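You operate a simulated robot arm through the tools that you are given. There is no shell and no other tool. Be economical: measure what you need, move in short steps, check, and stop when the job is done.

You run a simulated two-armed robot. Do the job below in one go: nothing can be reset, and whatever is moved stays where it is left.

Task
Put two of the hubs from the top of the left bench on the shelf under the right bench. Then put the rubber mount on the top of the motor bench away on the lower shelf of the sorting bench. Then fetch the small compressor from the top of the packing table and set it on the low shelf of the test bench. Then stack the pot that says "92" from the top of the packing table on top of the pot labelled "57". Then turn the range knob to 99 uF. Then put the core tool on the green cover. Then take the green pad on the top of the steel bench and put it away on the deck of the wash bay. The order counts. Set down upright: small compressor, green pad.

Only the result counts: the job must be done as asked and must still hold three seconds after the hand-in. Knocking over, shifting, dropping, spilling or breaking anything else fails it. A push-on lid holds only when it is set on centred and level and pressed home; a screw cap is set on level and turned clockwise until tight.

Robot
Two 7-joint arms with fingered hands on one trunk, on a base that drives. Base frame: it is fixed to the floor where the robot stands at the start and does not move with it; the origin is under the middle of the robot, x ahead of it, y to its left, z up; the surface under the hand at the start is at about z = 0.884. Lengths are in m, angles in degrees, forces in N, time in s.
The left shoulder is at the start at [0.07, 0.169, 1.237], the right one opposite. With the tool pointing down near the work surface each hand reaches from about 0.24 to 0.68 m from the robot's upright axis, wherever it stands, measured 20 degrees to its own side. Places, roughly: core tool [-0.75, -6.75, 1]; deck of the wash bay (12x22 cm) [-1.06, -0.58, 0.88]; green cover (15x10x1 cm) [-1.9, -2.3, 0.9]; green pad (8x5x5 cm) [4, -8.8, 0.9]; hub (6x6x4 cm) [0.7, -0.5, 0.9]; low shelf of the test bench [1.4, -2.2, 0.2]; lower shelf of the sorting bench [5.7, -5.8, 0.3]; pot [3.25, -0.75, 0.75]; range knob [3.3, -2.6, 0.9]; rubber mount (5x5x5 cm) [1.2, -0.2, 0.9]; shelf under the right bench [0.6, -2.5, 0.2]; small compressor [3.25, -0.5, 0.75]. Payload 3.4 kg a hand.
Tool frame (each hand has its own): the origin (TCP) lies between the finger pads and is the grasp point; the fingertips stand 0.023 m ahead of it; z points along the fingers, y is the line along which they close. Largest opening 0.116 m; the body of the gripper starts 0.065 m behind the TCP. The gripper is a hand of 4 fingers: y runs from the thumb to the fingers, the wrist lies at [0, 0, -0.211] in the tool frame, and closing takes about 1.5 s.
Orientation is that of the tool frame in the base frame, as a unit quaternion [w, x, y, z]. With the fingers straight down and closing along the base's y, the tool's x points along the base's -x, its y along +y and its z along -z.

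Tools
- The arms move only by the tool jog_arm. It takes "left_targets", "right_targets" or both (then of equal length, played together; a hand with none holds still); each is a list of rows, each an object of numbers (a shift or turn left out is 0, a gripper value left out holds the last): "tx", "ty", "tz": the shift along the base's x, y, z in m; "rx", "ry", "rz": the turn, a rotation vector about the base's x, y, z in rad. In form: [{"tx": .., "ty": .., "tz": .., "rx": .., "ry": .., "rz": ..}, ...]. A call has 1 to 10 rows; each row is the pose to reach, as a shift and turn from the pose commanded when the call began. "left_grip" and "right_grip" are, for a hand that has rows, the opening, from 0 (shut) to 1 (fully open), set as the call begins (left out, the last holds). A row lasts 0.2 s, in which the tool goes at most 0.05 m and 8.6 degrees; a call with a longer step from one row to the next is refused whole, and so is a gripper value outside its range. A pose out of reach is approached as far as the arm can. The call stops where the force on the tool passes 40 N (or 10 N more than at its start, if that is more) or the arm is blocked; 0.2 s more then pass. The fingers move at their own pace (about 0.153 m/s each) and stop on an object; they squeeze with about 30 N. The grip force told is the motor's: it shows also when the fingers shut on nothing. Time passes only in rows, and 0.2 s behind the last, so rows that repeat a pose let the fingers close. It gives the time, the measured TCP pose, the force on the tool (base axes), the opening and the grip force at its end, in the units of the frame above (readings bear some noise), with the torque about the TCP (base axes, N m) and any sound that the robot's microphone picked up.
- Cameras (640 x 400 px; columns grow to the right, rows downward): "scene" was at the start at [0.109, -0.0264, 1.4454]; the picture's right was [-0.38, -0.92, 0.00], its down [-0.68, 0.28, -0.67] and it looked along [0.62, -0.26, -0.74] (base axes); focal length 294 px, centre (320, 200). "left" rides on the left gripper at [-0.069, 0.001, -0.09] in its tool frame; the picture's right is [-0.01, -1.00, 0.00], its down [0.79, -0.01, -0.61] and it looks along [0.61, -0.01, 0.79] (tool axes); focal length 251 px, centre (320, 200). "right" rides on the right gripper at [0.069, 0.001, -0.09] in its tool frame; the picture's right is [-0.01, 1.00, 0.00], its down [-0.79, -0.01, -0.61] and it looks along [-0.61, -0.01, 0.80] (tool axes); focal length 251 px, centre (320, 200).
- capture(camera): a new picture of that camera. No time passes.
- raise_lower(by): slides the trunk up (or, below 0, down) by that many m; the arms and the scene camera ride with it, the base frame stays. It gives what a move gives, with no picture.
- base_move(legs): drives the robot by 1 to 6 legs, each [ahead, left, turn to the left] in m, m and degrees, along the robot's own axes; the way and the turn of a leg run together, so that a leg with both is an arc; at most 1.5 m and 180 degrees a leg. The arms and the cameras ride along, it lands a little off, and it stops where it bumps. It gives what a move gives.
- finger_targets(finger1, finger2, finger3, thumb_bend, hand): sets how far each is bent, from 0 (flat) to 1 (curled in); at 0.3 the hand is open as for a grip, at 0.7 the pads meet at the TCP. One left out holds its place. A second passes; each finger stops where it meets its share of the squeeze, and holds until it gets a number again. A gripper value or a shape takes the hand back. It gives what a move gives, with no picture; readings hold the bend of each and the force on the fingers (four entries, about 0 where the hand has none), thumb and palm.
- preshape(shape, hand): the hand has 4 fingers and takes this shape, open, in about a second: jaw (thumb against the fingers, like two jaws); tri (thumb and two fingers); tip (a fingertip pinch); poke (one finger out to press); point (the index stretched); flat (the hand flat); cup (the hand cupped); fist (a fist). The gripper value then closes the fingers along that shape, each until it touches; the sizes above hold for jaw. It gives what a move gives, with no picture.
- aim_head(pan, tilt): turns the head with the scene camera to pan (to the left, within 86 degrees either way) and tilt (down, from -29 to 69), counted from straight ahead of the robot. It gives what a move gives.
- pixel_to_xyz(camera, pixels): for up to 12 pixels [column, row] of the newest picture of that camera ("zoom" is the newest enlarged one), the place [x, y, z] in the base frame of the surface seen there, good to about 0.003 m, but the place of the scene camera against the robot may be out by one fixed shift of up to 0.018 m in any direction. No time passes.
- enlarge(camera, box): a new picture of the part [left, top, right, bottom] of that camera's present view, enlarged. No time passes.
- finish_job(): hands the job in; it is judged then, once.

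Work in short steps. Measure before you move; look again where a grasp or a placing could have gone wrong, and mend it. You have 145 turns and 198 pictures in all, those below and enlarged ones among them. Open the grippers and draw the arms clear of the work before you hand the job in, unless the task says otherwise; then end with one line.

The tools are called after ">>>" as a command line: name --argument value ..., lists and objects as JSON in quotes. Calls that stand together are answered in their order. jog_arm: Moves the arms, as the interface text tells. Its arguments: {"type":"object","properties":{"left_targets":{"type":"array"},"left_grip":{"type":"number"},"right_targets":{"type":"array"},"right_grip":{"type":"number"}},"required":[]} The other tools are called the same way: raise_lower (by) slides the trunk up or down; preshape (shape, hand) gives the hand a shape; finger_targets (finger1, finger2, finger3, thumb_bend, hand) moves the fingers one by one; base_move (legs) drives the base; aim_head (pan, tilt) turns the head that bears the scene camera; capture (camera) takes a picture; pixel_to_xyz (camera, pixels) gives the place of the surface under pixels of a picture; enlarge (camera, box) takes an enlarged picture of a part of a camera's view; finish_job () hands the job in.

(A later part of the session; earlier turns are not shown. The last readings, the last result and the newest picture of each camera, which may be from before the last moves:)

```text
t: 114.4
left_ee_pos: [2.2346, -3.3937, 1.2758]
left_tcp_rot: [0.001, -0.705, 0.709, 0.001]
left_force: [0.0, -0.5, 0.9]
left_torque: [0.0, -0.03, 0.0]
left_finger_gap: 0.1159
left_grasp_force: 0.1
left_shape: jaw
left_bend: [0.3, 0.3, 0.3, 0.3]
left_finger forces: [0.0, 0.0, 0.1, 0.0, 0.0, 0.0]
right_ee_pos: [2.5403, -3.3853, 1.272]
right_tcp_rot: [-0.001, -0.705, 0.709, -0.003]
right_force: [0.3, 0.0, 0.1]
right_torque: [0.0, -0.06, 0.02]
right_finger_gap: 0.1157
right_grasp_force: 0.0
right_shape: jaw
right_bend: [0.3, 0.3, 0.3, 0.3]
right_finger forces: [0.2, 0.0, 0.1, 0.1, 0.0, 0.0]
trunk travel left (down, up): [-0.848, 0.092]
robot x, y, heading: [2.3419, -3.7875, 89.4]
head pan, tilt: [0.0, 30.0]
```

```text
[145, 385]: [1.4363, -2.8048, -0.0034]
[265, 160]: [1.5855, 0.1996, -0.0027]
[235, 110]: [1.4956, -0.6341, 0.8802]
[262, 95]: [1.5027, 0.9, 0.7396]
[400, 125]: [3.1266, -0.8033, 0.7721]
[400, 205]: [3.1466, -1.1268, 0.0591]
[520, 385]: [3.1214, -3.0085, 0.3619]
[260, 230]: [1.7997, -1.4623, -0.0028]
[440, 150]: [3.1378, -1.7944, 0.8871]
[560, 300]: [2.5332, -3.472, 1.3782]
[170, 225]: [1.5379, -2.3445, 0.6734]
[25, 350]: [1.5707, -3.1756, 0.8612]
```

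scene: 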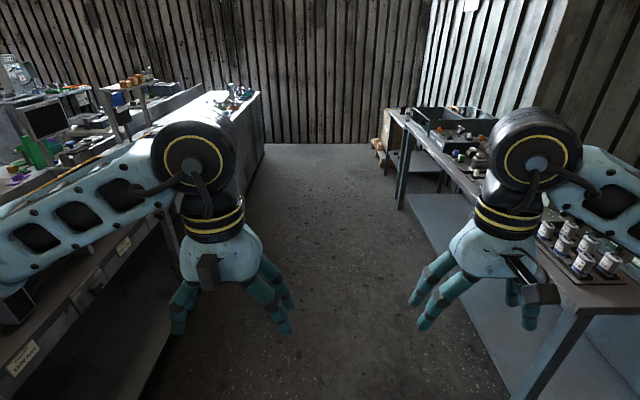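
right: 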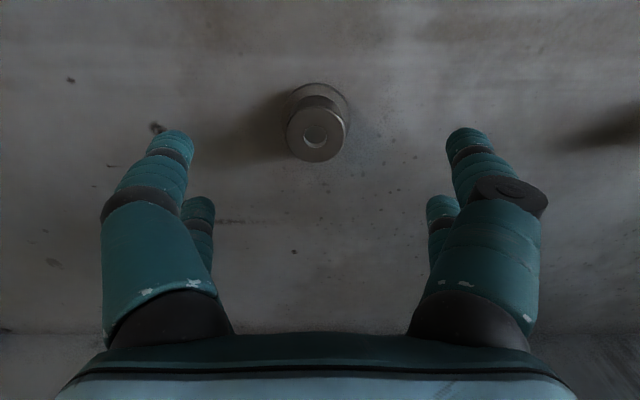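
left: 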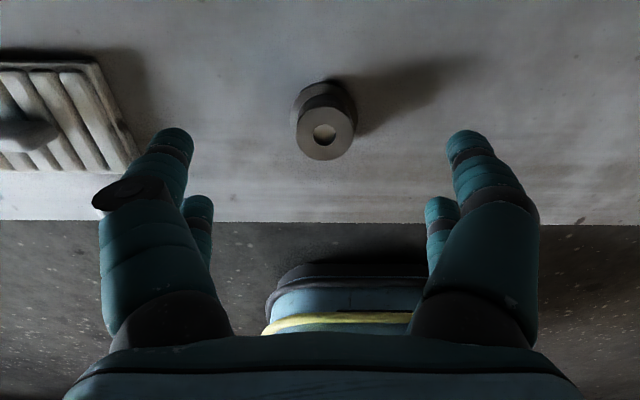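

Aisle is 1.58–3.12 wide; motor bench edge at x≈1.5. Drive north to y≈-0.42, turn to face -x, and look.

>>> base_move --legs '[[1.5, 0, 0], [1.5, 0, 0], [0.36, 0, 0], [0, 0, 90]]'

>>> aim_head --pan 0 --tilt 30

>>> capture --camera "scene"

```text
t: 134.6
left_ee_pos: [1.9395, -0.5416, 1.2768]
left_tcp_rot: [0.0, 1.0, 0.005, 0.0]
left_force: [0.2, -0.1, 0.4]
left_torque: [-0.03, 0.0, -0.04]
left_finger_gap: 0.1159
left_grasp_force: 0.0
left_shape: jaw
left_bend: [0.3, 0.3, 0.3, 0.3]
left_finger forces: [0.0, 0.0, 0.0, 0.1, 0.1, 0.0]
right_ee_pos: [1.9278, -0.2363, 1.2722]
right_tcp_rot: [-0.001, 1.0, 0.004, 0.003]
right_force: [0.6, 0.7, -0.3]
right_torque: [0.02, 0.02, 0.02]
right_finger_gap: 0.1158
right_grasp_force: 0.0
right_shape: jaw
right_bend: [0.3, 0.3, 0.3, 0.3]
right_finger forces: [0.1, 0.0, 0.0, 0.0, 0.1, 0.0]
trunk travel left (down, up): [-0.848, 0.092]
robot x, y, heading: [2.33, -0.428, -179.3]
head pan, tilt: [0.0, 30.0]
```

```text
t: 135.2
left_ee_pos: [1.9387, -0.5424, 1.2765]
left_tcp_rot: [0.0, 1.0, 0.005, -0.001]
left_force: [0.6, 0.4, -0.2]
left_torque: [0.01, -0.02, -0.03]
left_finger_gap: 0.116
left_grasp_force: 0.0
left_shape: jaw
left_bend: [0.3, 0.3, 0.3, 0.3]
left_finger forces: [0.0, 0.0, 0.0, 0.0, 0.0, 0.1]
right_ee_pos: [1.9267, -0.236, 1.2718]
right_tcp_rot: [-0.001, 1.0, 0.004, 0.003]
right_force: [0.2, -0.9, 1.2]
right_torque: [0.0, -0.01, 0.03]
right_finger_gap: 0.1159
right_grasp_force: 0.1
right_shape: jaw
right_bend: [0.3, 0.3, 0.3, 0.3]
right_finger forces: [0.0, 0.0, 0.1, 0.0, 0.0, 0.1]
trunk travel left (down, up): [-0.848, 0.092]
robot x, y, heading: [2.3354, -0.4291, -179.6]
head pan, tilt: [0.0, 30.0]
```

```text
157 pictures are left
```

scene: 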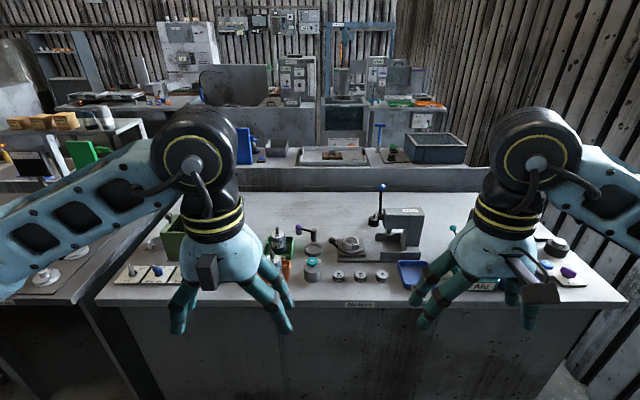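

Zoom on the middle of the motor bench to find the mount.

>>> enlarge --camera "scene" --box '[270, 170, 510, 320]'

>>> pixel_to_xyz --camera "scene" --pixels '[[360, 300], [410, 235], [382, 215], [382, 187], [347, 243], [337, 275], [381, 275], [412, 275], [305, 235], [312, 270], [480, 285], [400, 190]]'

```text
2.67 times, centred on (390, 245) of scene
```

zoom: 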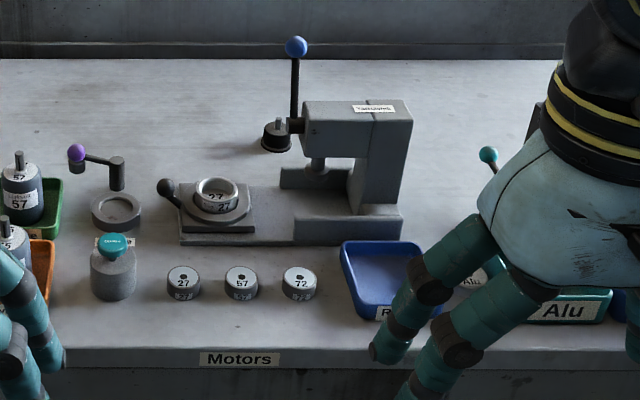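

```text
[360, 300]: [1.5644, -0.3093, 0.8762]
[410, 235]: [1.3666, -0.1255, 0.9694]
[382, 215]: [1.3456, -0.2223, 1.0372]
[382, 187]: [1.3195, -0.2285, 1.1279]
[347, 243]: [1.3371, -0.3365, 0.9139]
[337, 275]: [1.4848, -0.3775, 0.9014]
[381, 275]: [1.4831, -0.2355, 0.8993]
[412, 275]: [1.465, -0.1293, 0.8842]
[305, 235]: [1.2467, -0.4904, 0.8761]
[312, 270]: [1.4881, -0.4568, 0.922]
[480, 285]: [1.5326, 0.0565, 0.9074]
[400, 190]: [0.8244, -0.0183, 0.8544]
```

The mount seems to be the dark cylinder at zoom (277,137), beyond the press lever. Measure it.

>>> pixel_to_xyz --camera "zoom" --pixels '[[270, 145], [285, 145], [277, 130], [278, 121], [296, 47], [296, 90], [296, 125], [385, 190], [355, 110], [410, 110], [225, 200], [320, 170]]'

>>> enlarge --camera "scene" --box '[345, 180, 425, 230]'

```text
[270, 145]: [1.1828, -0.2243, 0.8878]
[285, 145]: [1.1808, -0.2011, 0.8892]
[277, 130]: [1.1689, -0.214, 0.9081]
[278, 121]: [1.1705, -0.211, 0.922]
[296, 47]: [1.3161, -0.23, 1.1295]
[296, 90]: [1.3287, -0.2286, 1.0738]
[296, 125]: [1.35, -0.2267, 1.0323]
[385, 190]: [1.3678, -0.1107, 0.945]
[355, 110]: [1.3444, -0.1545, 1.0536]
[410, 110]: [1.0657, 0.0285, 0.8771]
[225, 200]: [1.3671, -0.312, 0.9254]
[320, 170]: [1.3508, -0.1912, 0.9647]
```

```text
8.00 times, centred on (385, 205) of scene
```

zoom: 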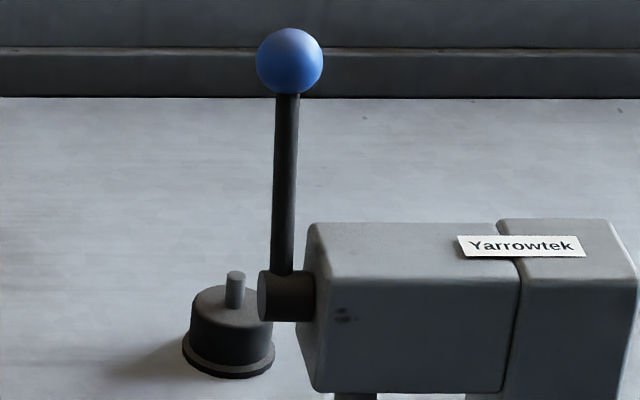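

The mount stands at ≈(1.165,-0.213) just beyond the press lever (ball at (1.32,-0.23), top ≈1.145). I'll come in diagonally from the north-east so the right forearm clears the lever: move to (2.1,0.05), turn left 35°, then approach.

>>> base_move --legs '[[0, -0.48, 0], [0.2, 0, 0], [0, 0, 35], [0.25, -0.175, 0]]'

>>> aim_head --pan -15 --tilt 40

>>> capture --camera "scene"

>>> capture --camera "right"

```text
t: 142.6
left_ee_pos: [1.5682, -0.2749, 1.2759]
left_tcp_rot: [-0.001, 0.952, 0.306, -0.002]
left_force: [-0.3, 0.1, 0.3]
left_torque: [0.01, -0.01, 0.01]
left_finger_gap: 0.1158
left_grasp_force: 0.1
left_shape: jaw
left_bend: [0.3, 0.3, 0.3, 0.3]
left_finger forces: [0.0, 0.1, 0.0, 0.0, 0.1, 0.0]
right_ee_pos: [1.3821, -0.0326, 1.2726]
right_tcp_rot: [-0.003, 0.952, 0.306, 0.002]
right_force: [0.1, 0.0, -0.4]
right_torque: [-0.04, 0.04, 0.0]
right_finger_gap: 0.1157
right_grasp_force: 0.0
right_shape: jaw
right_bend: [0.3, 0.3, 0.3, 0.3]
right_finger forces: [0.0, 0.0, 0.0, 0.0, 0.0, 0.0]
trunk travel left (down, up): [-0.848, 0.092]
robot x, y, heading: [1.8281, 0.0405, -144.3]
head pan, tilt: [0.0, 30.0]
```

```text
t: 143.4
left_ee_pos: [1.5651, -0.2761, 1.2762]
left_tcp_rot: [0.001, 0.952, 0.307, 0.0]
left_force: [-0.3, 0.7, 0.0]
left_torque: [-0.02, 0.0, 0.01]
left_finger_gap: 0.1159
left_grasp_force: 0.1
left_shape: jaw
left_bend: [0.3, 0.3, 0.3, 0.3]
left_finger forces: [0.0, 0.1, 0.0, 0.0, 0.1, 0.0]
right_ee_pos: [1.3798, -0.0327, 1.2718]
right_tcp_rot: [-0.002, 0.952, 0.305, 0.003]
right_force: [0.1, -0.2, -0.9]
right_torque: [-0.03, -0.02, -0.02]
right_finger_gap: 0.1162
right_grasp_force: 0.0
right_shape: jaw
right_bend: [0.3, 0.3, 0.3, 0.3]
right_finger forces: [0.0, 0.0, 0.0, 0.0, 0.0, 0.0]
trunk travel left (down, up): [-0.848, 0.092]
robot x, y, heading: [1.822, 0.0418, -144.1]
head pan, tilt: [-15.0, 40.0]
```

```text
154 pictures are left
```

scene: 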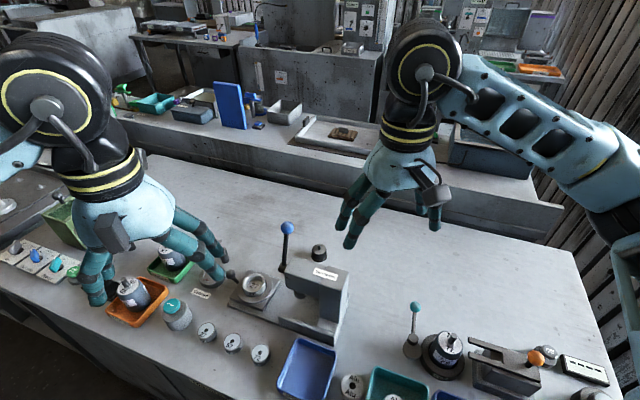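

```text
153 pictures are left
```

right: 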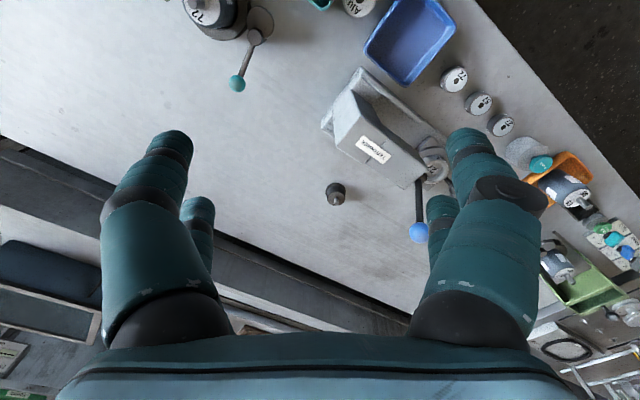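

Right camera sees the mount at (336,193) and the ball at (418,232). Measure them.

>>> pixel_to_xyz --camera "right" --pixels '[[336, 199], [328, 190], [344, 190], [336, 186], [418, 232], [300, 160], [322, 128], [390, 170]]'

>>> pixel_to_xyz --camera "scene" --pixels '[[319, 248], [313, 253], [325, 253], [287, 227]]'

>>> enlarge --camera "right" --box '[296, 160, 376, 210]'

```text
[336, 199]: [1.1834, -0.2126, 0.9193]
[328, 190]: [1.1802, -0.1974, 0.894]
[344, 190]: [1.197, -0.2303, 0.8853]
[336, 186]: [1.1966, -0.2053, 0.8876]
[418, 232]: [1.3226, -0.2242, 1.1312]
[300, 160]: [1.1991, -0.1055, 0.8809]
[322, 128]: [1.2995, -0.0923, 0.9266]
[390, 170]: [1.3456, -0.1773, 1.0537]
```

```text
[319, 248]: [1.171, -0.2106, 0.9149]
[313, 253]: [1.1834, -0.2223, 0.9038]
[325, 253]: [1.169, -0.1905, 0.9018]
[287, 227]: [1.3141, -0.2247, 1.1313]
```

```text
8.00 times, centred on (336, 185) of right
```

zoom: 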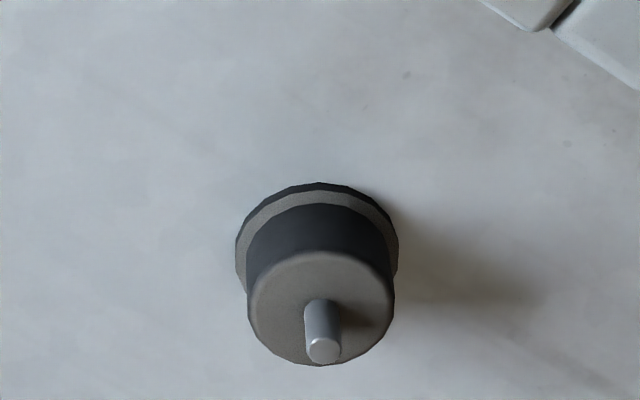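

Refine the mount's top-face centre from the zoom.

>>> pixel_to_xyz --camera "zoom" --pixels '[[262, 305], [382, 305], [321, 262], [290, 340], [355, 340], [322, 350]]'

```text
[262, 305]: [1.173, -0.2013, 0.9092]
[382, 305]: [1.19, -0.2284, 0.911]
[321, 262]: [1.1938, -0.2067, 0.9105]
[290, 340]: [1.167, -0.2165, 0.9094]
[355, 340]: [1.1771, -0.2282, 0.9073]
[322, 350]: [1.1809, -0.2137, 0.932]
```

Mount centre (1.1815,-0.214), body top 0.910, stud top 0.932. Move the right hand above it, then down to z≈1.0 and check clearance to the lever.

>>> jog_arm --right_targets '[{"tx": -0.033, "ty": -0.03}, {"tx": -0.066, "ty": -0.06}, {"tx": -0.1, "ty": -0.09}, {"tx": -0.133, "ty": -0.121}, {"tx": -0.166, "ty": -0.151}, {"tx": -0.198, "ty": -0.1815}, {"tx": -0.198, "ty": -0.1815, "tz": -0.05}, {"tx": -0.198, "ty": -0.1815, "tz": -0.1}, {"tx": -0.198, "ty": -0.1815, "tz": -0.14}, {"tx": -0.198, "ty": -0.1815, "tz": -0.14}]'

>>> capture --camera "scene"

>>> capture --camera "right"

```text
t: 145.6
left_ee_pos: [1.5652, -0.2747, 1.277]
left_tcp_rot: [0.001, 0.952, 0.307, -0.001]
left_force: [0.4, -0.1, -0.5]
left_torque: [-0.01, 0.0, -0.02]
left_finger_gap: 0.116
left_grasp_force: 0.1
left_shape: jaw
left_bend: [0.3, 0.3, 0.3, 0.3]
left_finger forces: [0.0, 0.1, 0.0, 0.0, 0.0, 0.0]
right_ee_pos: [1.1983, -0.1923, 1.1311]
right_tcp_rot: [-0.001, 0.952, 0.306, 0.003]
right_force: [-0.8, 0.1, 0.6]
right_torque: [0.05, -0.01, 0.05]
right_finger_gap: 0.1159
right_grasp_force: 0.1
right_shape: jaw
right_bend: [0.3, 0.3, 0.3, 0.3]
right_finger forces: [0.0, 0.1, 0.0, 0.0, 0.0, 0.1]
right hand out of reach, approached as far as the arm can: row 6, 7, 8, 9, 10
trunk travel left (down, up): [-0.848, 0.092]
robot x, y, heading: [1.8251, 0.0429, -144.5]
head pan, tilt: [-15.0, 40.0]
```

```text
151 pictures are left
```

scene: 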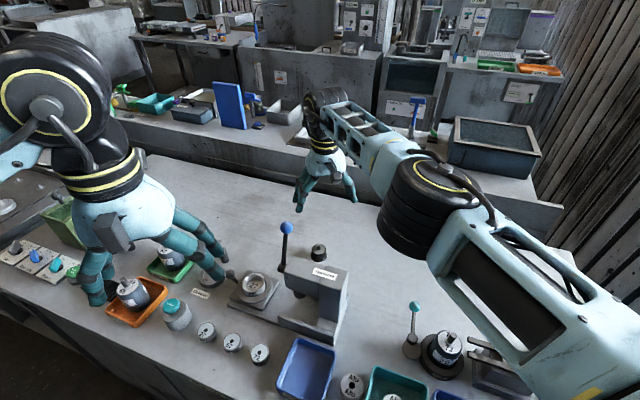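

```text
150 pictures are left
```

right: 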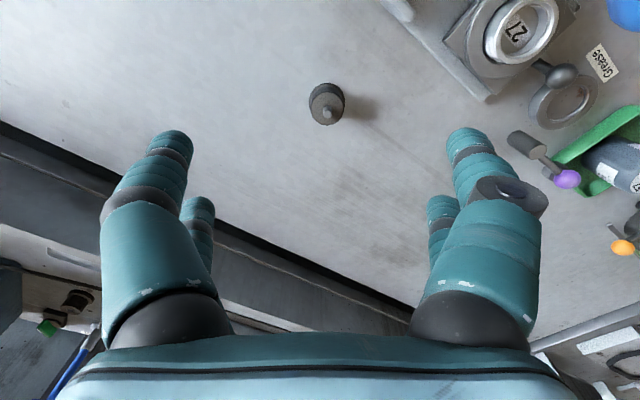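

Forearm is well clear of the lever. Lower the trunk 0.13 for reach, then step to the mount.

>>> raise_lower --by -0.13

>>> jog_arm --right_targets '[{"tx": -0.0168, "ty": -0.0217}, {"tx": -0.0168, "ty": -0.0217, "tz": -0.02}, {"tx": -0.0168, "ty": -0.0217, "tz": -0.02}]'

>>> capture --camera "right"

```text
t: 147.2
left_ee_pos: [1.5663, -0.275, 1.146]
left_tcp_rot: [0.0, 0.952, 0.307, -0.001]
left_force: [0.4, 0.4, -0.1]
left_torque: [0.0, -0.02, -0.03]
left_finger_gap: 0.1159
left_grasp_force: 0.2
left_shape: jaw
left_bend: [0.3, 0.3, 0.3, 0.3]
left_finger forces: [0.0, 0.0, 0.1, 0.0, 0.0, 0.0]
right_ee_pos: [1.1988, -0.193, 1.0013]
right_tcp_rot: [-0.003, 0.952, 0.305, 0.003]
right_force: [0.0, 0.0, -0.2]
right_torque: [0.01, -0.02, 0.02]
right_finger_gap: 0.1159
right_grasp_force: 0.1
right_shape: jaw
right_bend: [0.3, 0.3, 0.3, 0.3]
right_finger forces: [0.0, 0.0, 0.0, 0.0, 0.0, 0.1]
trunk travel left (down, up): [-0.718, 0.222]
robot x, y, heading: [1.8238, 0.0431, -144.5]
head pan, tilt: [-15.0, 40.0]
```

```text
t: 148.0
left_ee_pos: [1.5655, -0.2757, 1.1461]
left_tcp_rot: [-0.001, 0.952, 0.306, -0.001]
left_force: [0.1, 0.9, -0.4]
left_torque: [0.0, 0.04, -0.01]
left_finger_gap: 0.1162
left_grasp_force: 0.1
left_shape: jaw
left_bend: [0.3, 0.3, 0.3, 0.3]
left_finger forces: [0.0, 0.0, 0.0, 0.1, 0.0, 0.1]
right_ee_pos: [1.2017, -0.1927, 0.9842]
right_tcp_rot: [-0.003, 0.952, 0.306, 0.002]
right_force: [0.0, -0.7, -0.3]
right_torque: [-0.05, -0.03, 0.01]
right_finger_gap: 0.1157
right_grasp_force: 0.1
right_shape: jaw
right_bend: [0.3, 0.3, 0.3, 0.3]
right_finger forces: [0.0, 0.0, 0.0, 0.1, 0.0, 0.1]
right hand out of reach, approached as far as the arm can: row 1, 2, 3
trunk travel left (down, up): [-0.718, 0.222]
robot x, y, heading: [1.8238, 0.0412, -144.5]
head pan, tilt: [-15.0, 40.0]
```

```text
149 pictures are left
```

right: 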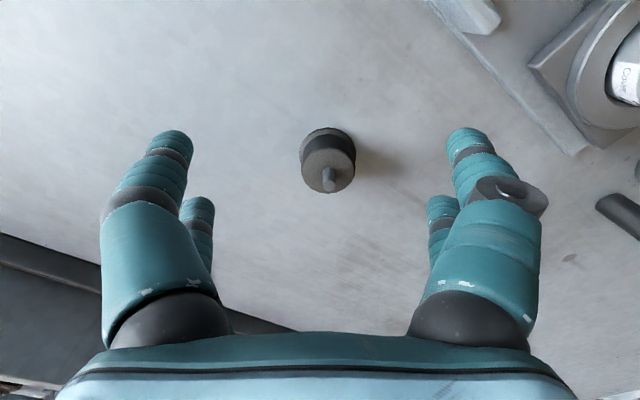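

Short by 0.028 m along the robot's ahead direction; drive ahead 0.04.

>>> base_move --legs '[[0.045, 0, 0]]'

```text
t: 148.8
left_ee_pos: [1.5517, -0.2836, 1.1467]
left_tcp_rot: [-0.001, 0.954, 0.3, -0.001]
left_force: [0.0, 0.5, 0.8]
left_torque: [0.04, -0.02, 0.0]
left_finger_gap: 0.116
left_grasp_force: 0.1
left_shape: jaw
left_bend: [0.3, 0.3, 0.3, 0.3]
left_finger forces: [0.0, 0.0, 0.1, 0.1, 0.1, 0.1]
right_ee_pos: [1.187, -0.1964, 0.9832]
right_tcp_rot: [-0.003, 0.954, 0.3, 0.004]
right_force: [0.7, -0.3, -0.1]
right_torque: [0.02, 0.0, -0.02]
right_finger_gap: 0.1159
right_grasp_force: 0.1
right_shape: jaw
right_bend: [0.3, 0.3, 0.3, 0.3]
right_finger forces: [0.0, 0.1, 0.0, 0.0, 0.0, 0.0]
trunk travel left (down, up): [-0.718, 0.222]
robot x, y, heading: [1.8186, 0.028, -145.1]
head pan, tilt: [-15.0, 40.0]
stopped in leg 1: the robot was blocked; the commanded pose is now the measured one
```

Base touched the bench. Slide along the bench instead (−y 0.03) and re-aim.

>>> base_move --legs '[[0.0135, 0.027, 0]]'

>>> jog_arm --right_targets '[{"tz": -0.005}]'

```text
t: 149.7
left_ee_pos: [1.555, -0.3082, 1.1475]
left_tcp_rot: [0.002, 0.954, 0.3, -0.001]
left_force: [0.0, 0.5, 0.1]
left_torque: [-0.05, 0.01, 0.01]
left_finger_gap: 0.116
left_grasp_force: 0.0
left_shape: jaw
left_bend: [0.3, 0.3, 0.3, 0.3]
left_finger forces: [0.1, 0.0, 0.1, 0.0, 0.1, 0.1]
right_ee_pos: [1.1905, -0.2218, 0.9847]
right_tcp_rot: [-0.001, 0.954, 0.3, 0.003]
right_force: [-0.3, 0.1, 0.4]
right_torque: [-0.04, 0.01, -0.03]
right_finger_gap: 0.1161
right_grasp_force: 0.1
right_shape: jaw
right_bend: [0.3, 0.3, 0.3, 0.3]
right_finger forces: [0.1, 0.0, 0.1, 0.0, 0.0, 0.1]
trunk travel left (down, up): [-0.718, 0.222]
robot x, y, heading: [1.8188, 0.0045, -145.1]
head pan, tilt: [-15.0, 40.0]
```

```text
t: 150.1
left_ee_pos: [1.5554, -0.3119, 1.1468]
left_tcp_rot: [0.0, 0.954, 0.3, 0.0]
left_force: [0.8, 0.1, -1.3]
left_torque: [0.01, -0.01, 0.01]
left_finger_gap: 0.1159
left_grasp_force: 0.0
left_shape: jaw
left_bend: [0.3, 0.3, 0.3, 0.3]
left_finger forces: [0.0, 0.1, 0.0, 0.0, 0.0, 0.0]
right_ee_pos: [1.1911, -0.2256, 0.978]
right_tcp_rot: [-0.002, 0.954, 0.3, 0.004]
right_force: [0.8, 0.3, 1.2]
right_torque: [0.01, 0.0, 0.02]
right_finger_gap: 0.1159
right_grasp_force: 0.1
right_shape: jaw
right_bend: [0.3, 0.3, 0.3, 0.3]
right_finger forces: [0.0, 0.0, 0.1, 0.1, 0.0, 0.0]
trunk travel left (down, up): [-0.718, 0.222]
robot x, y, heading: [1.8159, 0.0042, -144.9]
head pan, tilt: [-15.0, 40.0]
```

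Now shift (-0.0095,+0.0116) and descend to z≈0.912.

>>> jog_arm --right_targets '[{"tx": -0.0095, "ty": 0.0116}, {"tx": -0.0095, "ty": 0.0116, "tz": -0.03}, {"tx": -0.0095, "ty": 0.0116, "tz": -0.03}]'

>>> capture --camera "right"

```text
t: 150.9
left_ee_pos: [1.5563, -0.3123, 1.1455]
left_tcp_rot: [0.0, 0.954, 0.3, -0.001]
left_force: [-0.4, 0.7, 0.7]
left_torque: [0.03, 0.02, 0.02]
left_finger_gap: 0.1161
left_grasp_force: 0.0
left_shape: jaw
left_bend: [0.3, 0.3, 0.3, 0.3]
left_finger forces: [0.1, 0.0, 0.0, 0.1, 0.1, 0.1]
right_ee_pos: [1.1839, -0.2134, 0.9492]
right_tcp_rot: [-0.003, 0.954, 0.3, 0.002]
right_force: [0.0, 0.7, 0.0]
right_torque: [0.01, -0.03, 0.03]
right_finger_gap: 0.1159
right_grasp_force: 0.1
right_shape: jaw
right_bend: [0.3, 0.3, 0.3, 0.3]
right_finger forces: [0.0, 0.0, 0.1, 0.1, 0.0, 0.1]
trunk travel left (down, up): [-0.718, 0.222]
robot x, y, heading: [1.8168, 0.0004, -144.9]
head pan, tilt: [-15.0, 40.0]
```

```text
148 pictures are left
```

right: 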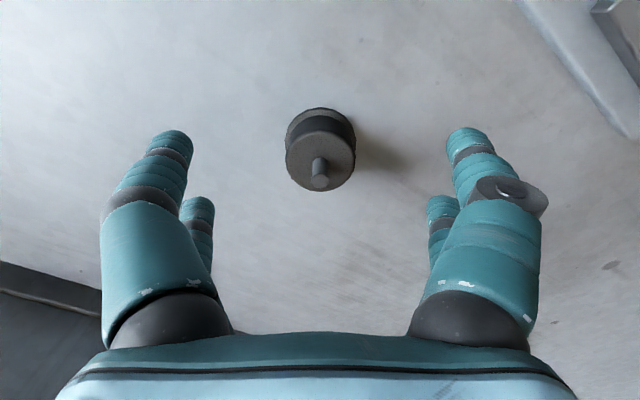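

Well centred. Descend 0.038 and close.

>>> jog_arm --right_targets '[{"tx": -0.0015, "tz": -0.02}, {"tx": -0.002, "tz": -0.038}, {"tx": -0.002, "tz": -0.038}]'

>>> jog_arm --right_targets '[{}, {}, {}, {}, {}, {}, {}, {}, {}]' --right_grip 0

>>> jog_arm --right_targets '[{"tz": 0.04}, {"tz": 0.08}, {"tz": 0.12}, {"tz": 0.16}]'

>>> capture --camera "right"

```text
t: 151.7
left_ee_pos: [1.5564, -0.3118, 1.1459]
left_tcp_rot: [0.0, 0.954, 0.3, -0.001]
left_force: [0.6, 0.7, 0.3]
left_torque: [-0.02, 0.0, -0.01]
left_finger_gap: 0.1162
left_grasp_force: 0.2
left_shape: jaw
left_bend: [0.3, 0.3, 0.3, 0.3]
left_finger forces: [0.0, 0.1, 0.1, 0.1, 0.0, 0.1]
right_ee_pos: [1.188, -0.2066, 0.9104]
right_tcp_rot: [-0.003, 0.954, 0.3, 0.003]
right_force: [-0.3, 0.7, 0.4]
right_torque: [0.0, -0.02, 0.05]
right_finger_gap: 0.1159
right_grasp_force: 0.0
right_shape: jaw
right_bend: [0.3, 0.3, 0.3, 0.3]
right_finger forces: [0.0, 0.0, 0.1, 0.0, 0.0, 0.1]
right hand out of reach, approached as far as the arm can: row 1, 2, 3
trunk travel left (down, up): [-0.718, 0.222]
robot x, y, heading: [1.8197, 0.0002, -145.1]
head pan, tilt: [-15.0, 40.0]
```

```text
t: 153.7
left_ee_pos: [1.5563, -0.3133, 1.1469]
left_tcp_rot: [0.0, 0.954, 0.3, -0.001]
left_force: [0.1, 0.7, 0.3]
left_torque: [-0.05, 0.02, 0.0]
left_finger_gap: 0.1157
left_grasp_force: 0.0
left_shape: jaw
left_bend: [0.3, 0.3, 0.3, 0.3]
left_finger forces: [0.0, 0.0, 0.0, 0.0, 0.0, 0.0]
right_ee_pos: [1.1868, -0.2075, 0.9112]
right_tcp_rot: [-0.002, 0.954, 0.299, 0.002]
right_force: [0.3, -0.1, 0.2]
right_torque: [-0.02, -0.03, 0.01]
right_finger_gap: 0.0028
right_grasp_force: 29.6
right_shape: jaw
right_bend: [0.6, 0.74, 0.73, 0.6]
right_finger forces: [0.1, 25.8, 24.7, 0.0, 0.0, 0.0]
trunk travel left (down, up): [-0.718, 0.222]
robot x, y, heading: [1.8189, 0.0002, -145.2]
head pan, tilt: [-15.0, 40.0]
```

```text
t: 154.7
left_ee_pos: [1.5574, -0.3122, 1.1465]
left_tcp_rot: [0.0, 0.954, 0.3, -0.002]
left_force: [1.1, -0.5, 0.0]
left_torque: [-0.02, 0.02, -0.01]
left_finger_gap: 0.1156
left_grasp_force: 0.0
left_shape: jaw
left_bend: [0.3, 0.3, 0.3, 0.3]
left_finger forces: [0.0, 0.0, 0.0, 0.0, 0.1, 0.1]
right_ee_pos: [1.1875, -0.2074, 1.0724]
right_tcp_rot: [-0.002, 0.954, 0.3, 0.003]
right_force: [0.6, 0.5, -1.1]
right_torque: [0.01, 0.01, -0.01]
right_finger_gap: 0.0027
right_grasp_force: 30.2
right_shape: jaw
right_bend: [0.6, 0.74, 0.73, 0.6]
right_finger forces: [0.1, 25.8, 24.9, 0.0, 0.0, 0.0]
trunk travel left (down, up): [-0.718, 0.222]
robot x, y, heading: [1.8198, 0.0021, -145.3]
head pan, tilt: [-15.0, 40.0]
```

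```text
147 pictures are left
```

right: 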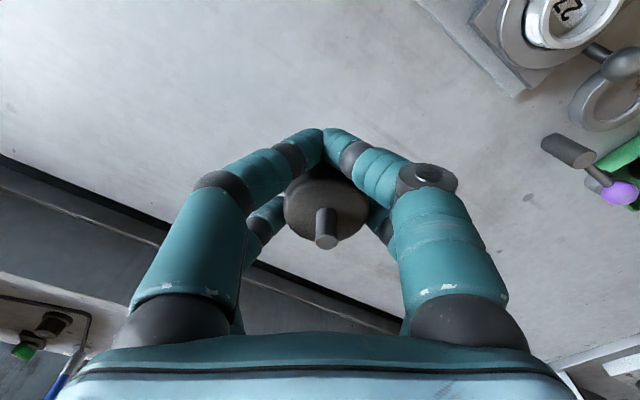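

It lifted, but two fingers show no force: an off-centre hold. Take a closer look.

>>> enlarge --camera "right" --box '[220, 110, 440, 260]'

>>> enlarge --camera "scene" --box '[260, 90, 420, 230]'

```text
2.67 times, centred on (330, 185) of right
```

zoom: 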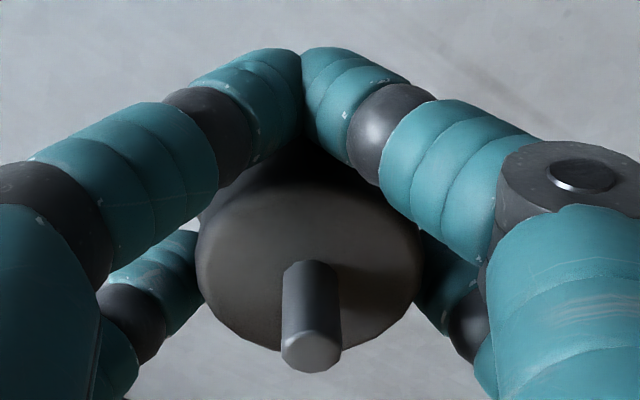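

```text
2.86 times, centred on (340, 160) of scene
```

zoom: 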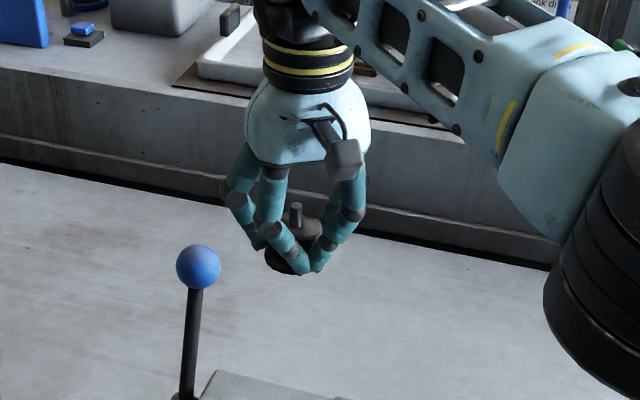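

The near finger pair missed the mount; I set it back down, open, and regrasp centred after improving reach.

>>> jog_arm --right_targets '[{"tz": -0.05}, {"tz": -0.1}, {"tz": -0.14}, {"tz": -0.155}, {"tz": -0.16}]'

>>> jog_arm --right_targets '[{}, {}, {}, {}, {}, {}, {}]' --right_grip 1

>>> jog_arm --right_targets '[{"tz": 0.04}, {"tz": 0.08}]'

>>> capture --camera "right"

```text
t: 155.9
left_ee_pos: [1.5572, -0.3114, 1.1469]
left_tcp_rot: [-0.001, 0.954, 0.3, -0.001]
left_force: [-0.7, 0.4, -0.9]
left_torque: [0.05, -0.02, 0.0]
left_finger_gap: 0.1158
left_grasp_force: 0.1
left_shape: jaw
left_bend: [0.3, 0.3, 0.3, 0.3]
left_finger forces: [0.0, 0.0, 0.0, 0.0, 0.0, 0.0]
right_ee_pos: [1.1878, -0.2075, 0.9113]
right_tcp_rot: [-0.002, 0.954, 0.299, 0.003]
right_force: [-1.0, -0.7, 0.8]
right_torque: [0.01, -0.01, 0.02]
right_finger_gap: 0.0027
right_grasp_force: 29.9
right_shape: jaw
right_bend: [0.6, 0.74, 0.73, 0.6]
right_finger forces: [0.0, 26.1, 25.6, 0.1, 0.1, 0.0]
trunk travel left (down, up): [-0.718, 0.222]
robot x, y, heading: [1.8192, 0.0035, -145.2]
head pan, tilt: [-15.0, 40.0]
```

```text
t: 157.5
left_ee_pos: [1.5553, -0.3121, 1.1467]
left_tcp_rot: [0.0, 0.954, 0.3, -0.001]
left_force: [-0.2, 0.1, -0.6]
left_torque: [-0.03, 0.04, 0.0]
left_finger_gap: 0.1157
left_grasp_force: 0.0
left_shape: jaw
left_bend: [0.3, 0.3, 0.3, 0.3]
left_finger forces: [0.0, 0.1, 0.0, 0.0, 0.0, 0.0]
right_ee_pos: [1.1871, -0.208, 0.9103]
right_tcp_rot: [-0.003, 0.954, 0.3, 0.003]
right_force: [0.1, 0.6, 0.4]
right_torque: [-0.02, -0.01, 0.02]
right_finger_gap: 0.116
right_grasp_force: 0.1
right_shape: jaw
right_bend: [0.3, 0.3, 0.3, 0.3]
right_finger forces: [0.1, 0.0, 0.0, 0.0, 0.0, 0.0]
trunk travel left (down, up): [-0.718, 0.222]
robot x, y, heading: [1.8185, 0.0071, -145.0]
head pan, tilt: [-15.0, 40.0]
```

```text
t: 158.1
left_ee_pos: [1.5571, -0.3105, 1.1456]
left_tcp_rot: [0.0, 0.954, 0.3, -0.003]
left_force: [0.4, -0.5, 0.3]
left_torque: [-0.01, -0.01, -0.03]
left_finger_gap: 0.1157
left_grasp_force: 0.0
left_shape: jaw
left_bend: [0.3, 0.3, 0.3, 0.3]
left_finger forces: [0.0, 0.0, 0.0, 0.0, 0.0, 0.0]
right_ee_pos: [1.187, -0.2073, 0.9907]
right_tcp_rot: [-0.003, 0.954, 0.3, 0.003]
right_force: [-0.4, 1.5, 0.5]
right_torque: [-0.01, 0.02, -0.01]
right_finger_gap: 0.1158
right_grasp_force: 0.0
right_shape: jaw
right_bend: [0.3, 0.3, 0.3, 0.3]
right_finger forces: [0.0, 0.1, 0.0, 0.1, 0.1, 0.0]
trunk travel left (down, up): [-0.718, 0.222]
robot x, y, heading: [1.818, -0.0001, -145.1]
head pan, tilt: [-15.0, 40.0]
```

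```text
144 pictures are left
```

right: 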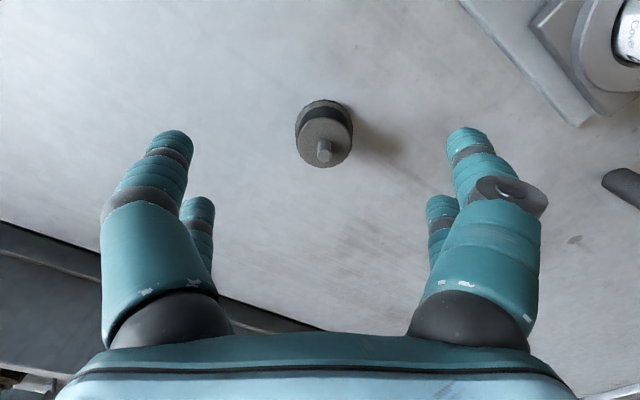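

The mount stands upright. Measure it and slide the base 0.06 toward -y to gain reach.

>>> pixel_to_xyz --camera "right" --pixels '[[304, 142], [347, 142], [325, 124], [324, 158]]'

>>> base_move --legs '[[0.03, 0.05, 0]]'

```text
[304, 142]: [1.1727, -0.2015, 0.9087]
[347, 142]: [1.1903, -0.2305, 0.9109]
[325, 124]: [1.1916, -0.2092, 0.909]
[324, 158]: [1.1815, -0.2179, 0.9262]
```

```text
t: 159.0
left_ee_pos: [1.5602, -0.3651, 1.1482]
left_tcp_rot: [0.002, 0.954, 0.299, -0.001]
left_force: [0.0, 0.3, 0.0]
left_torque: [-0.01, 0.03, 0.01]
left_finger_gap: 0.1161
left_grasp_force: 0.1
left_shape: jaw
left_bend: [0.3, 0.3, 0.3, 0.3]
left_finger forces: [0.0, 0.0, 0.0, 0.0, 0.0, 0.0]
right_ee_pos: [1.1906, -0.2625, 0.9911]
right_tcp_rot: [-0.001, 0.954, 0.299, 0.002]
right_force: [0.3, 0.8, 0.1]
right_torque: [-0.04, 0.01, -0.01]
right_finger_gap: 0.1158
right_grasp_force: 0.1
right_shape: jaw
right_bend: [0.3, 0.3, 0.3, 0.3]
right_finger forces: [0.0, 0.0, 0.0, 0.1, 0.1, 0.0]
trunk travel left (down, up): [-0.718, 0.222]
robot x, y, heading: [1.8215, -0.0579, -145.2]
head pan, tilt: [-15.0, 40.0]
```

Move (-0.0096,+0.046) then down to 0.911.

>>> jog_arm --right_targets '[{"tx": -0.0096, "ty": 0.046}, {"tx": -0.0096, "ty": 0.046, "tz": -0.03}, {"tx": -0.0096, "ty": 0.046, "tz": -0.06}, {"tx": -0.0096, "ty": 0.046, "tz": -0.081}, {"tx": -0.0096, "ty": 0.046, "tz": -0.081}]'

```text
t: 160.2
left_ee_pos: [1.5598, -0.3693, 1.1465]
left_tcp_rot: [-0.001, 0.954, 0.299, -0.001]
left_force: [-0.8, 0.7, -0.1]
left_torque: [-0.01, 0.0, 0.0]
left_finger_gap: 0.1158
left_grasp_force: 0.1
left_shape: jaw
left_bend: [0.3, 0.3, 0.3, 0.3]
left_finger forces: [0.0, 0.0, 0.0, 0.1, 0.1, 0.0]
right_ee_pos: [1.1815, -0.2189, 0.9104]
right_tcp_rot: [-0.003, 0.954, 0.298, 0.003]
right_force: [0.6, 0.5, 0.6]
right_torque: [-0.01, 0.0, -0.03]
right_finger_gap: 0.1159
right_grasp_force: 0.1
right_shape: jaw
right_bend: [0.3, 0.3, 0.3, 0.3]
right_finger forces: [0.0, 0.0, 0.0, 0.0, 0.0, 0.1]
trunk travel left (down, up): [-0.718, 0.222]
robot x, y, heading: [1.8219, -0.0558, -145.0]
head pan, tilt: [-15.0, 40.0]
```

On target (1.1815,-0.219). Close and lift.

>>> jog_arm --right_targets '[{"ty": 0.002}, {"ty": 0.002}, {"ty": 0.002}, {"ty": 0.002}, {"ty": 0.002}, {"ty": 0.002}, {"ty": 0.002}, {"ty": 0.002}, {"ty": 0.002}]' --right_grip 0

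>>> jog_arm --right_targets '[{"tz": 0.04}, {"tz": 0.08}, {"tz": 0.12}, {"tz": 0.16}, {"tz": 0.2}, {"tx": 0.03, "ty": 0.02, "tz": 0.22}, {"tx": 0.06, "ty": 0.04, "tz": 0.24}]'

>>> capture --camera "right"

```text
t: 162.2
left_ee_pos: [1.5599, -0.369, 1.1464]
left_tcp_rot: [-0.001, 0.954, 0.301, -0.001]
left_force: [-0.7, -0.2, 0.6]
left_torque: [0.0, 0.03, 0.0]
left_finger_gap: 0.1159
left_grasp_force: 0.1
left_shape: jaw
left_bend: [0.3, 0.3, 0.3, 0.3]
left_finger forces: [0.0, 0.1, 0.0, 0.0, 0.0, 0.0]
right_ee_pos: [1.1807, -0.2165, 0.9102]
right_tcp_rot: [-0.002, 0.954, 0.299, 0.003]
right_force: [-0.5, 0.1, -0.3]
right_torque: [0.02, 0.0, 0.0]
right_finger_gap: 0.0234
right_grasp_force: 30.1
right_shape: jaw
right_bend: [0.73, 0.73, 0.73, 0.77]
right_finger forces: [30.8, 28.6, 27.0, 0.0, 23.7, 0.0]
trunk travel left (down, up): [-0.718, 0.222]
robot x, y, heading: [1.821, -0.0547, -145.3]
head pan, tilt: [-15.0, 40.0]
```

```text
t: 163.8
left_ee_pos: [1.5606, -0.3687, 1.1459]
left_tcp_rot: [0.001, 0.954, 0.3, -0.001]
left_force: [0.2, 0.9, 0.4]
left_torque: [0.0, 0.01, 0.02]
left_finger_gap: 0.1159
left_grasp_force: 0.0
left_shape: jaw
left_bend: [0.3, 0.3, 0.3, 0.3]
left_finger forces: [0.0, 0.1, 0.0, 0.1, 0.0, 0.1]
right_ee_pos: [1.2419, -0.1747, 1.1502]
right_tcp_rot: [-0.003, 0.954, 0.299, 0.002]
right_force: [0.6, -0.3, -1.2]
right_torque: [0.02, 0.01, -0.01]
right_finger_gap: 0.0225
right_grasp_force: 30.0
right_shape: jaw
right_bend: [0.73, 0.73, 0.73, 0.77]
right_finger forces: [34.3, 33.7, 30.4, 0.1, 28.3, 0.1]
trunk travel left (down, up): [-0.718, 0.222]
robot x, y, heading: [1.8217, -0.0563, -145.2]
head pan, tilt: [-15.0, 40.0]
```

```text
143 pictures are left
```

right: 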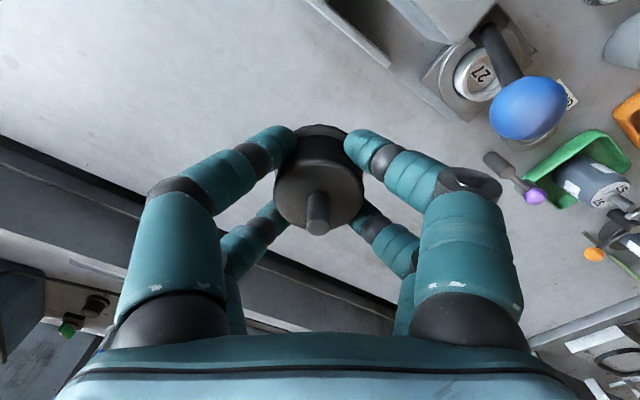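

Solid grip now. Raise the trunk, back away, turn to face -y, and drive south down the aisle to y≈-3.5.

>>> raise_lower --by 0.2

>>> base_move --legs '[[-0.35, 0, 0], [0, 0, 55], [0, 0.23, 0], [1.5, 0, 0], [1.5, 0, 0], [0.6, 0, 0]]'

>>> aim_head --pan 30 --tilt 15

>>> capture --camera "scene"

```text
t: 166.0
left_ee_pos: [1.5591, -0.3709, 1.3469]
left_tcp_rot: [-0.001, 0.954, 0.299, -0.001]
left_force: [0.5, -0.6, 0.3]
left_torque: [0.01, -0.02, 0.02]
left_finger_gap: 0.1158
left_grasp_force: 0.0
left_shape: jaw
left_bend: [0.3, 0.3, 0.3, 0.3]
left_finger forces: [0.0, 0.0, 0.0, 0.0, 0.1, 0.0]
right_ee_pos: [1.24, -0.1769, 1.3501]
right_tcp_rot: [-0.003, 0.954, 0.299, 0.003]
right_force: [0.5, -0.4, 0.6]
right_torque: [0.04, -0.02, -0.03]
right_finger_gap: 0.0223
right_grasp_force: 30.4
right_shape: jaw
right_bend: [0.73, 0.73, 0.73, 0.77]
right_finger forces: [34.3, 33.7, 30.6, 0.0, 28.4, 0.1]
trunk travel left (down, up): [-0.918, 0.022]
robot x, y, heading: [1.821, -0.0547, -145.3]
head pan, tilt: [-15.0, 40.0]
```

```text
t: 189.2
left_ee_pos: [2.461, -3.8669, 1.3466]
left_tcp_rot: [0.0, 0.702, 0.712, -0.002]
left_force: [-0.1, 0.5, 0.2]
left_torque: [-0.02, -0.02, 0.0]
left_finger_gap: 0.1158
left_grasp_force: 0.1
left_shape: jaw
left_bend: [0.3, 0.3, 0.3, 0.3]
left_finger forces: [0.1, 0.0, 0.0, 0.0, 0.0, 0.0]
right_ee_pos: [2.1225, -4.0227, 1.3502]
right_tcp_rot: [-0.003, 0.702, 0.712, 0.0]
right_force: [0.0, -0.2, -1.0]
right_torque: [-0.03, 0.01, 0.0]
right_finger_gap: 0.0219
right_grasp_force: 30.1
right_shape: jaw
right_bend: [0.73, 0.73, 0.73, 0.77]
right_finger forces: [33.6, 33.0, 30.4, 0.1, 28.3, 0.1]
trunk travel left (down, up): [-0.918, 0.022]
robot x, y, heading: [2.3487, -3.4733, -89.3]
head pan, tilt: [-15.0, 40.0]
```

```text
t: 190.3
left_ee_pos: [2.4627, -3.8683, 1.3478]
left_tcp_rot: [0.0, 0.702, 0.712, -0.002]
left_force: [-1.1, 0.7, -0.8]
left_torque: [-0.04, 0.01, -0.03]
left_finger_gap: 0.1159
left_grasp_force: 0.1
left_shape: jaw
left_bend: [0.3, 0.3, 0.3, 0.3]
left_finger forces: [0.0, 0.0, 0.0, 0.0, 0.1, 0.0]
right_ee_pos: [2.1225, -4.0242, 1.3502]
right_tcp_rot: [-0.004, 0.703, 0.711, 0.002]
right_force: [-0.3, -0.1, -0.8]
right_torque: [0.03, -0.01, 0.0]
right_finger_gap: 0.0222
right_grasp_force: 29.9
right_shape: jaw
right_bend: [0.73, 0.73, 0.73, 0.77]
right_finger forces: [33.5, 33.1, 30.4, 0.0, 28.3, 0.0]
trunk travel left (down, up): [-0.918, 0.022]
robot x, y, heading: [2.3479, -3.476, -89.2]
head pan, tilt: [30.0, 15.0]
```

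```text
142 pictures are left
```

scene: 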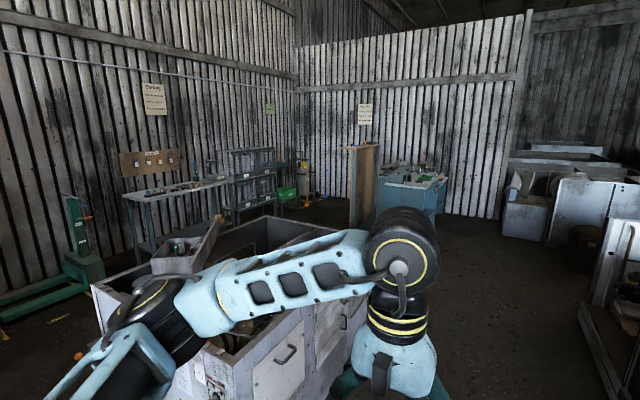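

The bench under the board by the far wall, near (200,190), looks like the sorting bench. Measure it and the cabinet.

>>> pixel_to_xyz --camera "scene" --pixels '[[150, 195], [150, 255], [125, 200], [232, 215], [275, 220], [290, 205], [230, 375], [305, 310], [95, 290], [375, 240], [480, 300], [400, 185]]'

>>> enlarge --camera "scene" --box '[60, 130, 340, 300]'

>>> aim_head --pan 75 --tilt 25

>>> capture --camera "scene"

```text
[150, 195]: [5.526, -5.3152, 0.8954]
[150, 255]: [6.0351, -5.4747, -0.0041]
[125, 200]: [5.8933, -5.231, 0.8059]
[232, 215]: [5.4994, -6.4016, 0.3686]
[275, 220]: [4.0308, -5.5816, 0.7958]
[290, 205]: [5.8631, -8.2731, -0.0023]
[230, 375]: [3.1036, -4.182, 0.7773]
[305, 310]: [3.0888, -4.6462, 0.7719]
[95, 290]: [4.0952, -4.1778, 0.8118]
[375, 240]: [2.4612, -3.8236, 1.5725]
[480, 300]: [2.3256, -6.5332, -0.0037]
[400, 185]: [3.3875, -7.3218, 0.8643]
```

```text
2.29 times, centred on (200, 215) of scene
```

zoom: 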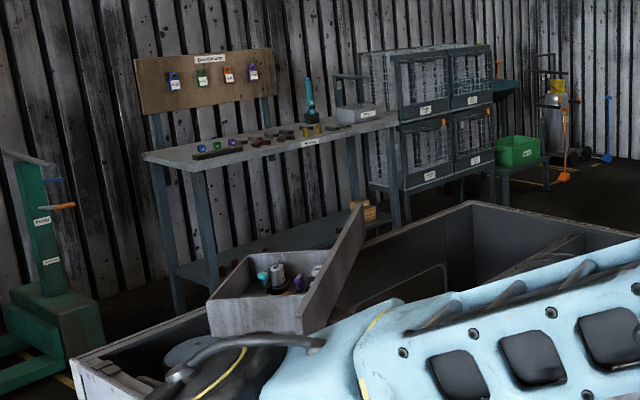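

```text
t: 191.4
left_ee_pos: [2.4623, -3.8682, 1.3458]
left_tcp_rot: [0.0, 0.702, 0.712, -0.002]
left_force: [0.6, 0.1, 0.0]
left_torque: [-0.01, 0.01, -0.04]
left_finger_gap: 0.1158
left_grasp_force: 0.1
left_shape: jaw
left_bend: [0.3, 0.3, 0.3, 0.3]
left_finger forces: [0.0, 0.0, 0.0, 0.1, 0.0, 0.1]
right_ee_pos: [2.123, -4.0247, 1.3499]
right_tcp_rot: [-0.003, 0.702, 0.712, 0.001]
right_force: [-0.4, -0.5, -0.8]
right_torque: [0.03, 0.02, 0.0]
right_finger_gap: 0.022
right_grasp_force: 30.2
right_shape: jaw
right_bend: [0.73, 0.73, 0.73, 0.77]
right_finger forces: [33.5, 33.1, 30.3, 0.0, 28.2, 0.0]
trunk travel left (down, up): [-0.918, 0.022]
robot x, y, heading: [2.3464, -3.4745, -89.3]
head pan, tilt: [75.0, 25.0]
```

```text
140 pictures are left
```

scene: 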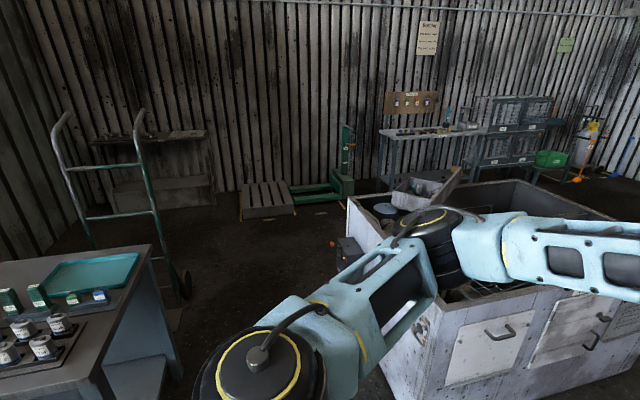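

Measure the cabinet, hand truck and floor in this view.

>>> pixel_to_xyz --camera "scene" --pixels '[[130, 330], [185, 290], [60, 140], [150, 140], [350, 205], [385, 375], [515, 185], [615, 215], [300, 210], [345, 200], [345, 260], [270, 240]]'

>>> enlarge --camera "scene" --box '[300, 80, 620, 280]'

```text
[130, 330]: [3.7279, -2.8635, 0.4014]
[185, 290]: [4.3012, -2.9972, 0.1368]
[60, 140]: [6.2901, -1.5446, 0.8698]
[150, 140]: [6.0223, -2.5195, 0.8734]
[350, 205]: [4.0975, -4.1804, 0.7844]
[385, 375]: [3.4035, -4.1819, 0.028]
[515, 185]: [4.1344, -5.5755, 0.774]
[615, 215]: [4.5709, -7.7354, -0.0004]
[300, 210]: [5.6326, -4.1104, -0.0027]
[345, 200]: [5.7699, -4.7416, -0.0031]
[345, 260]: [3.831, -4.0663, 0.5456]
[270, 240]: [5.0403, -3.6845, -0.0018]
```

```text
2.00 times, centred on (460, 180) of scene
```

zoom: 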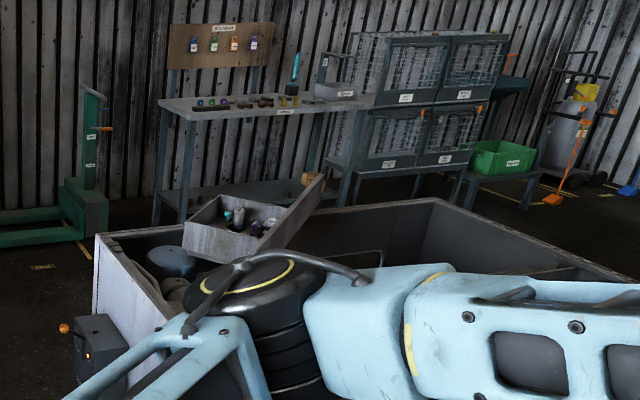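

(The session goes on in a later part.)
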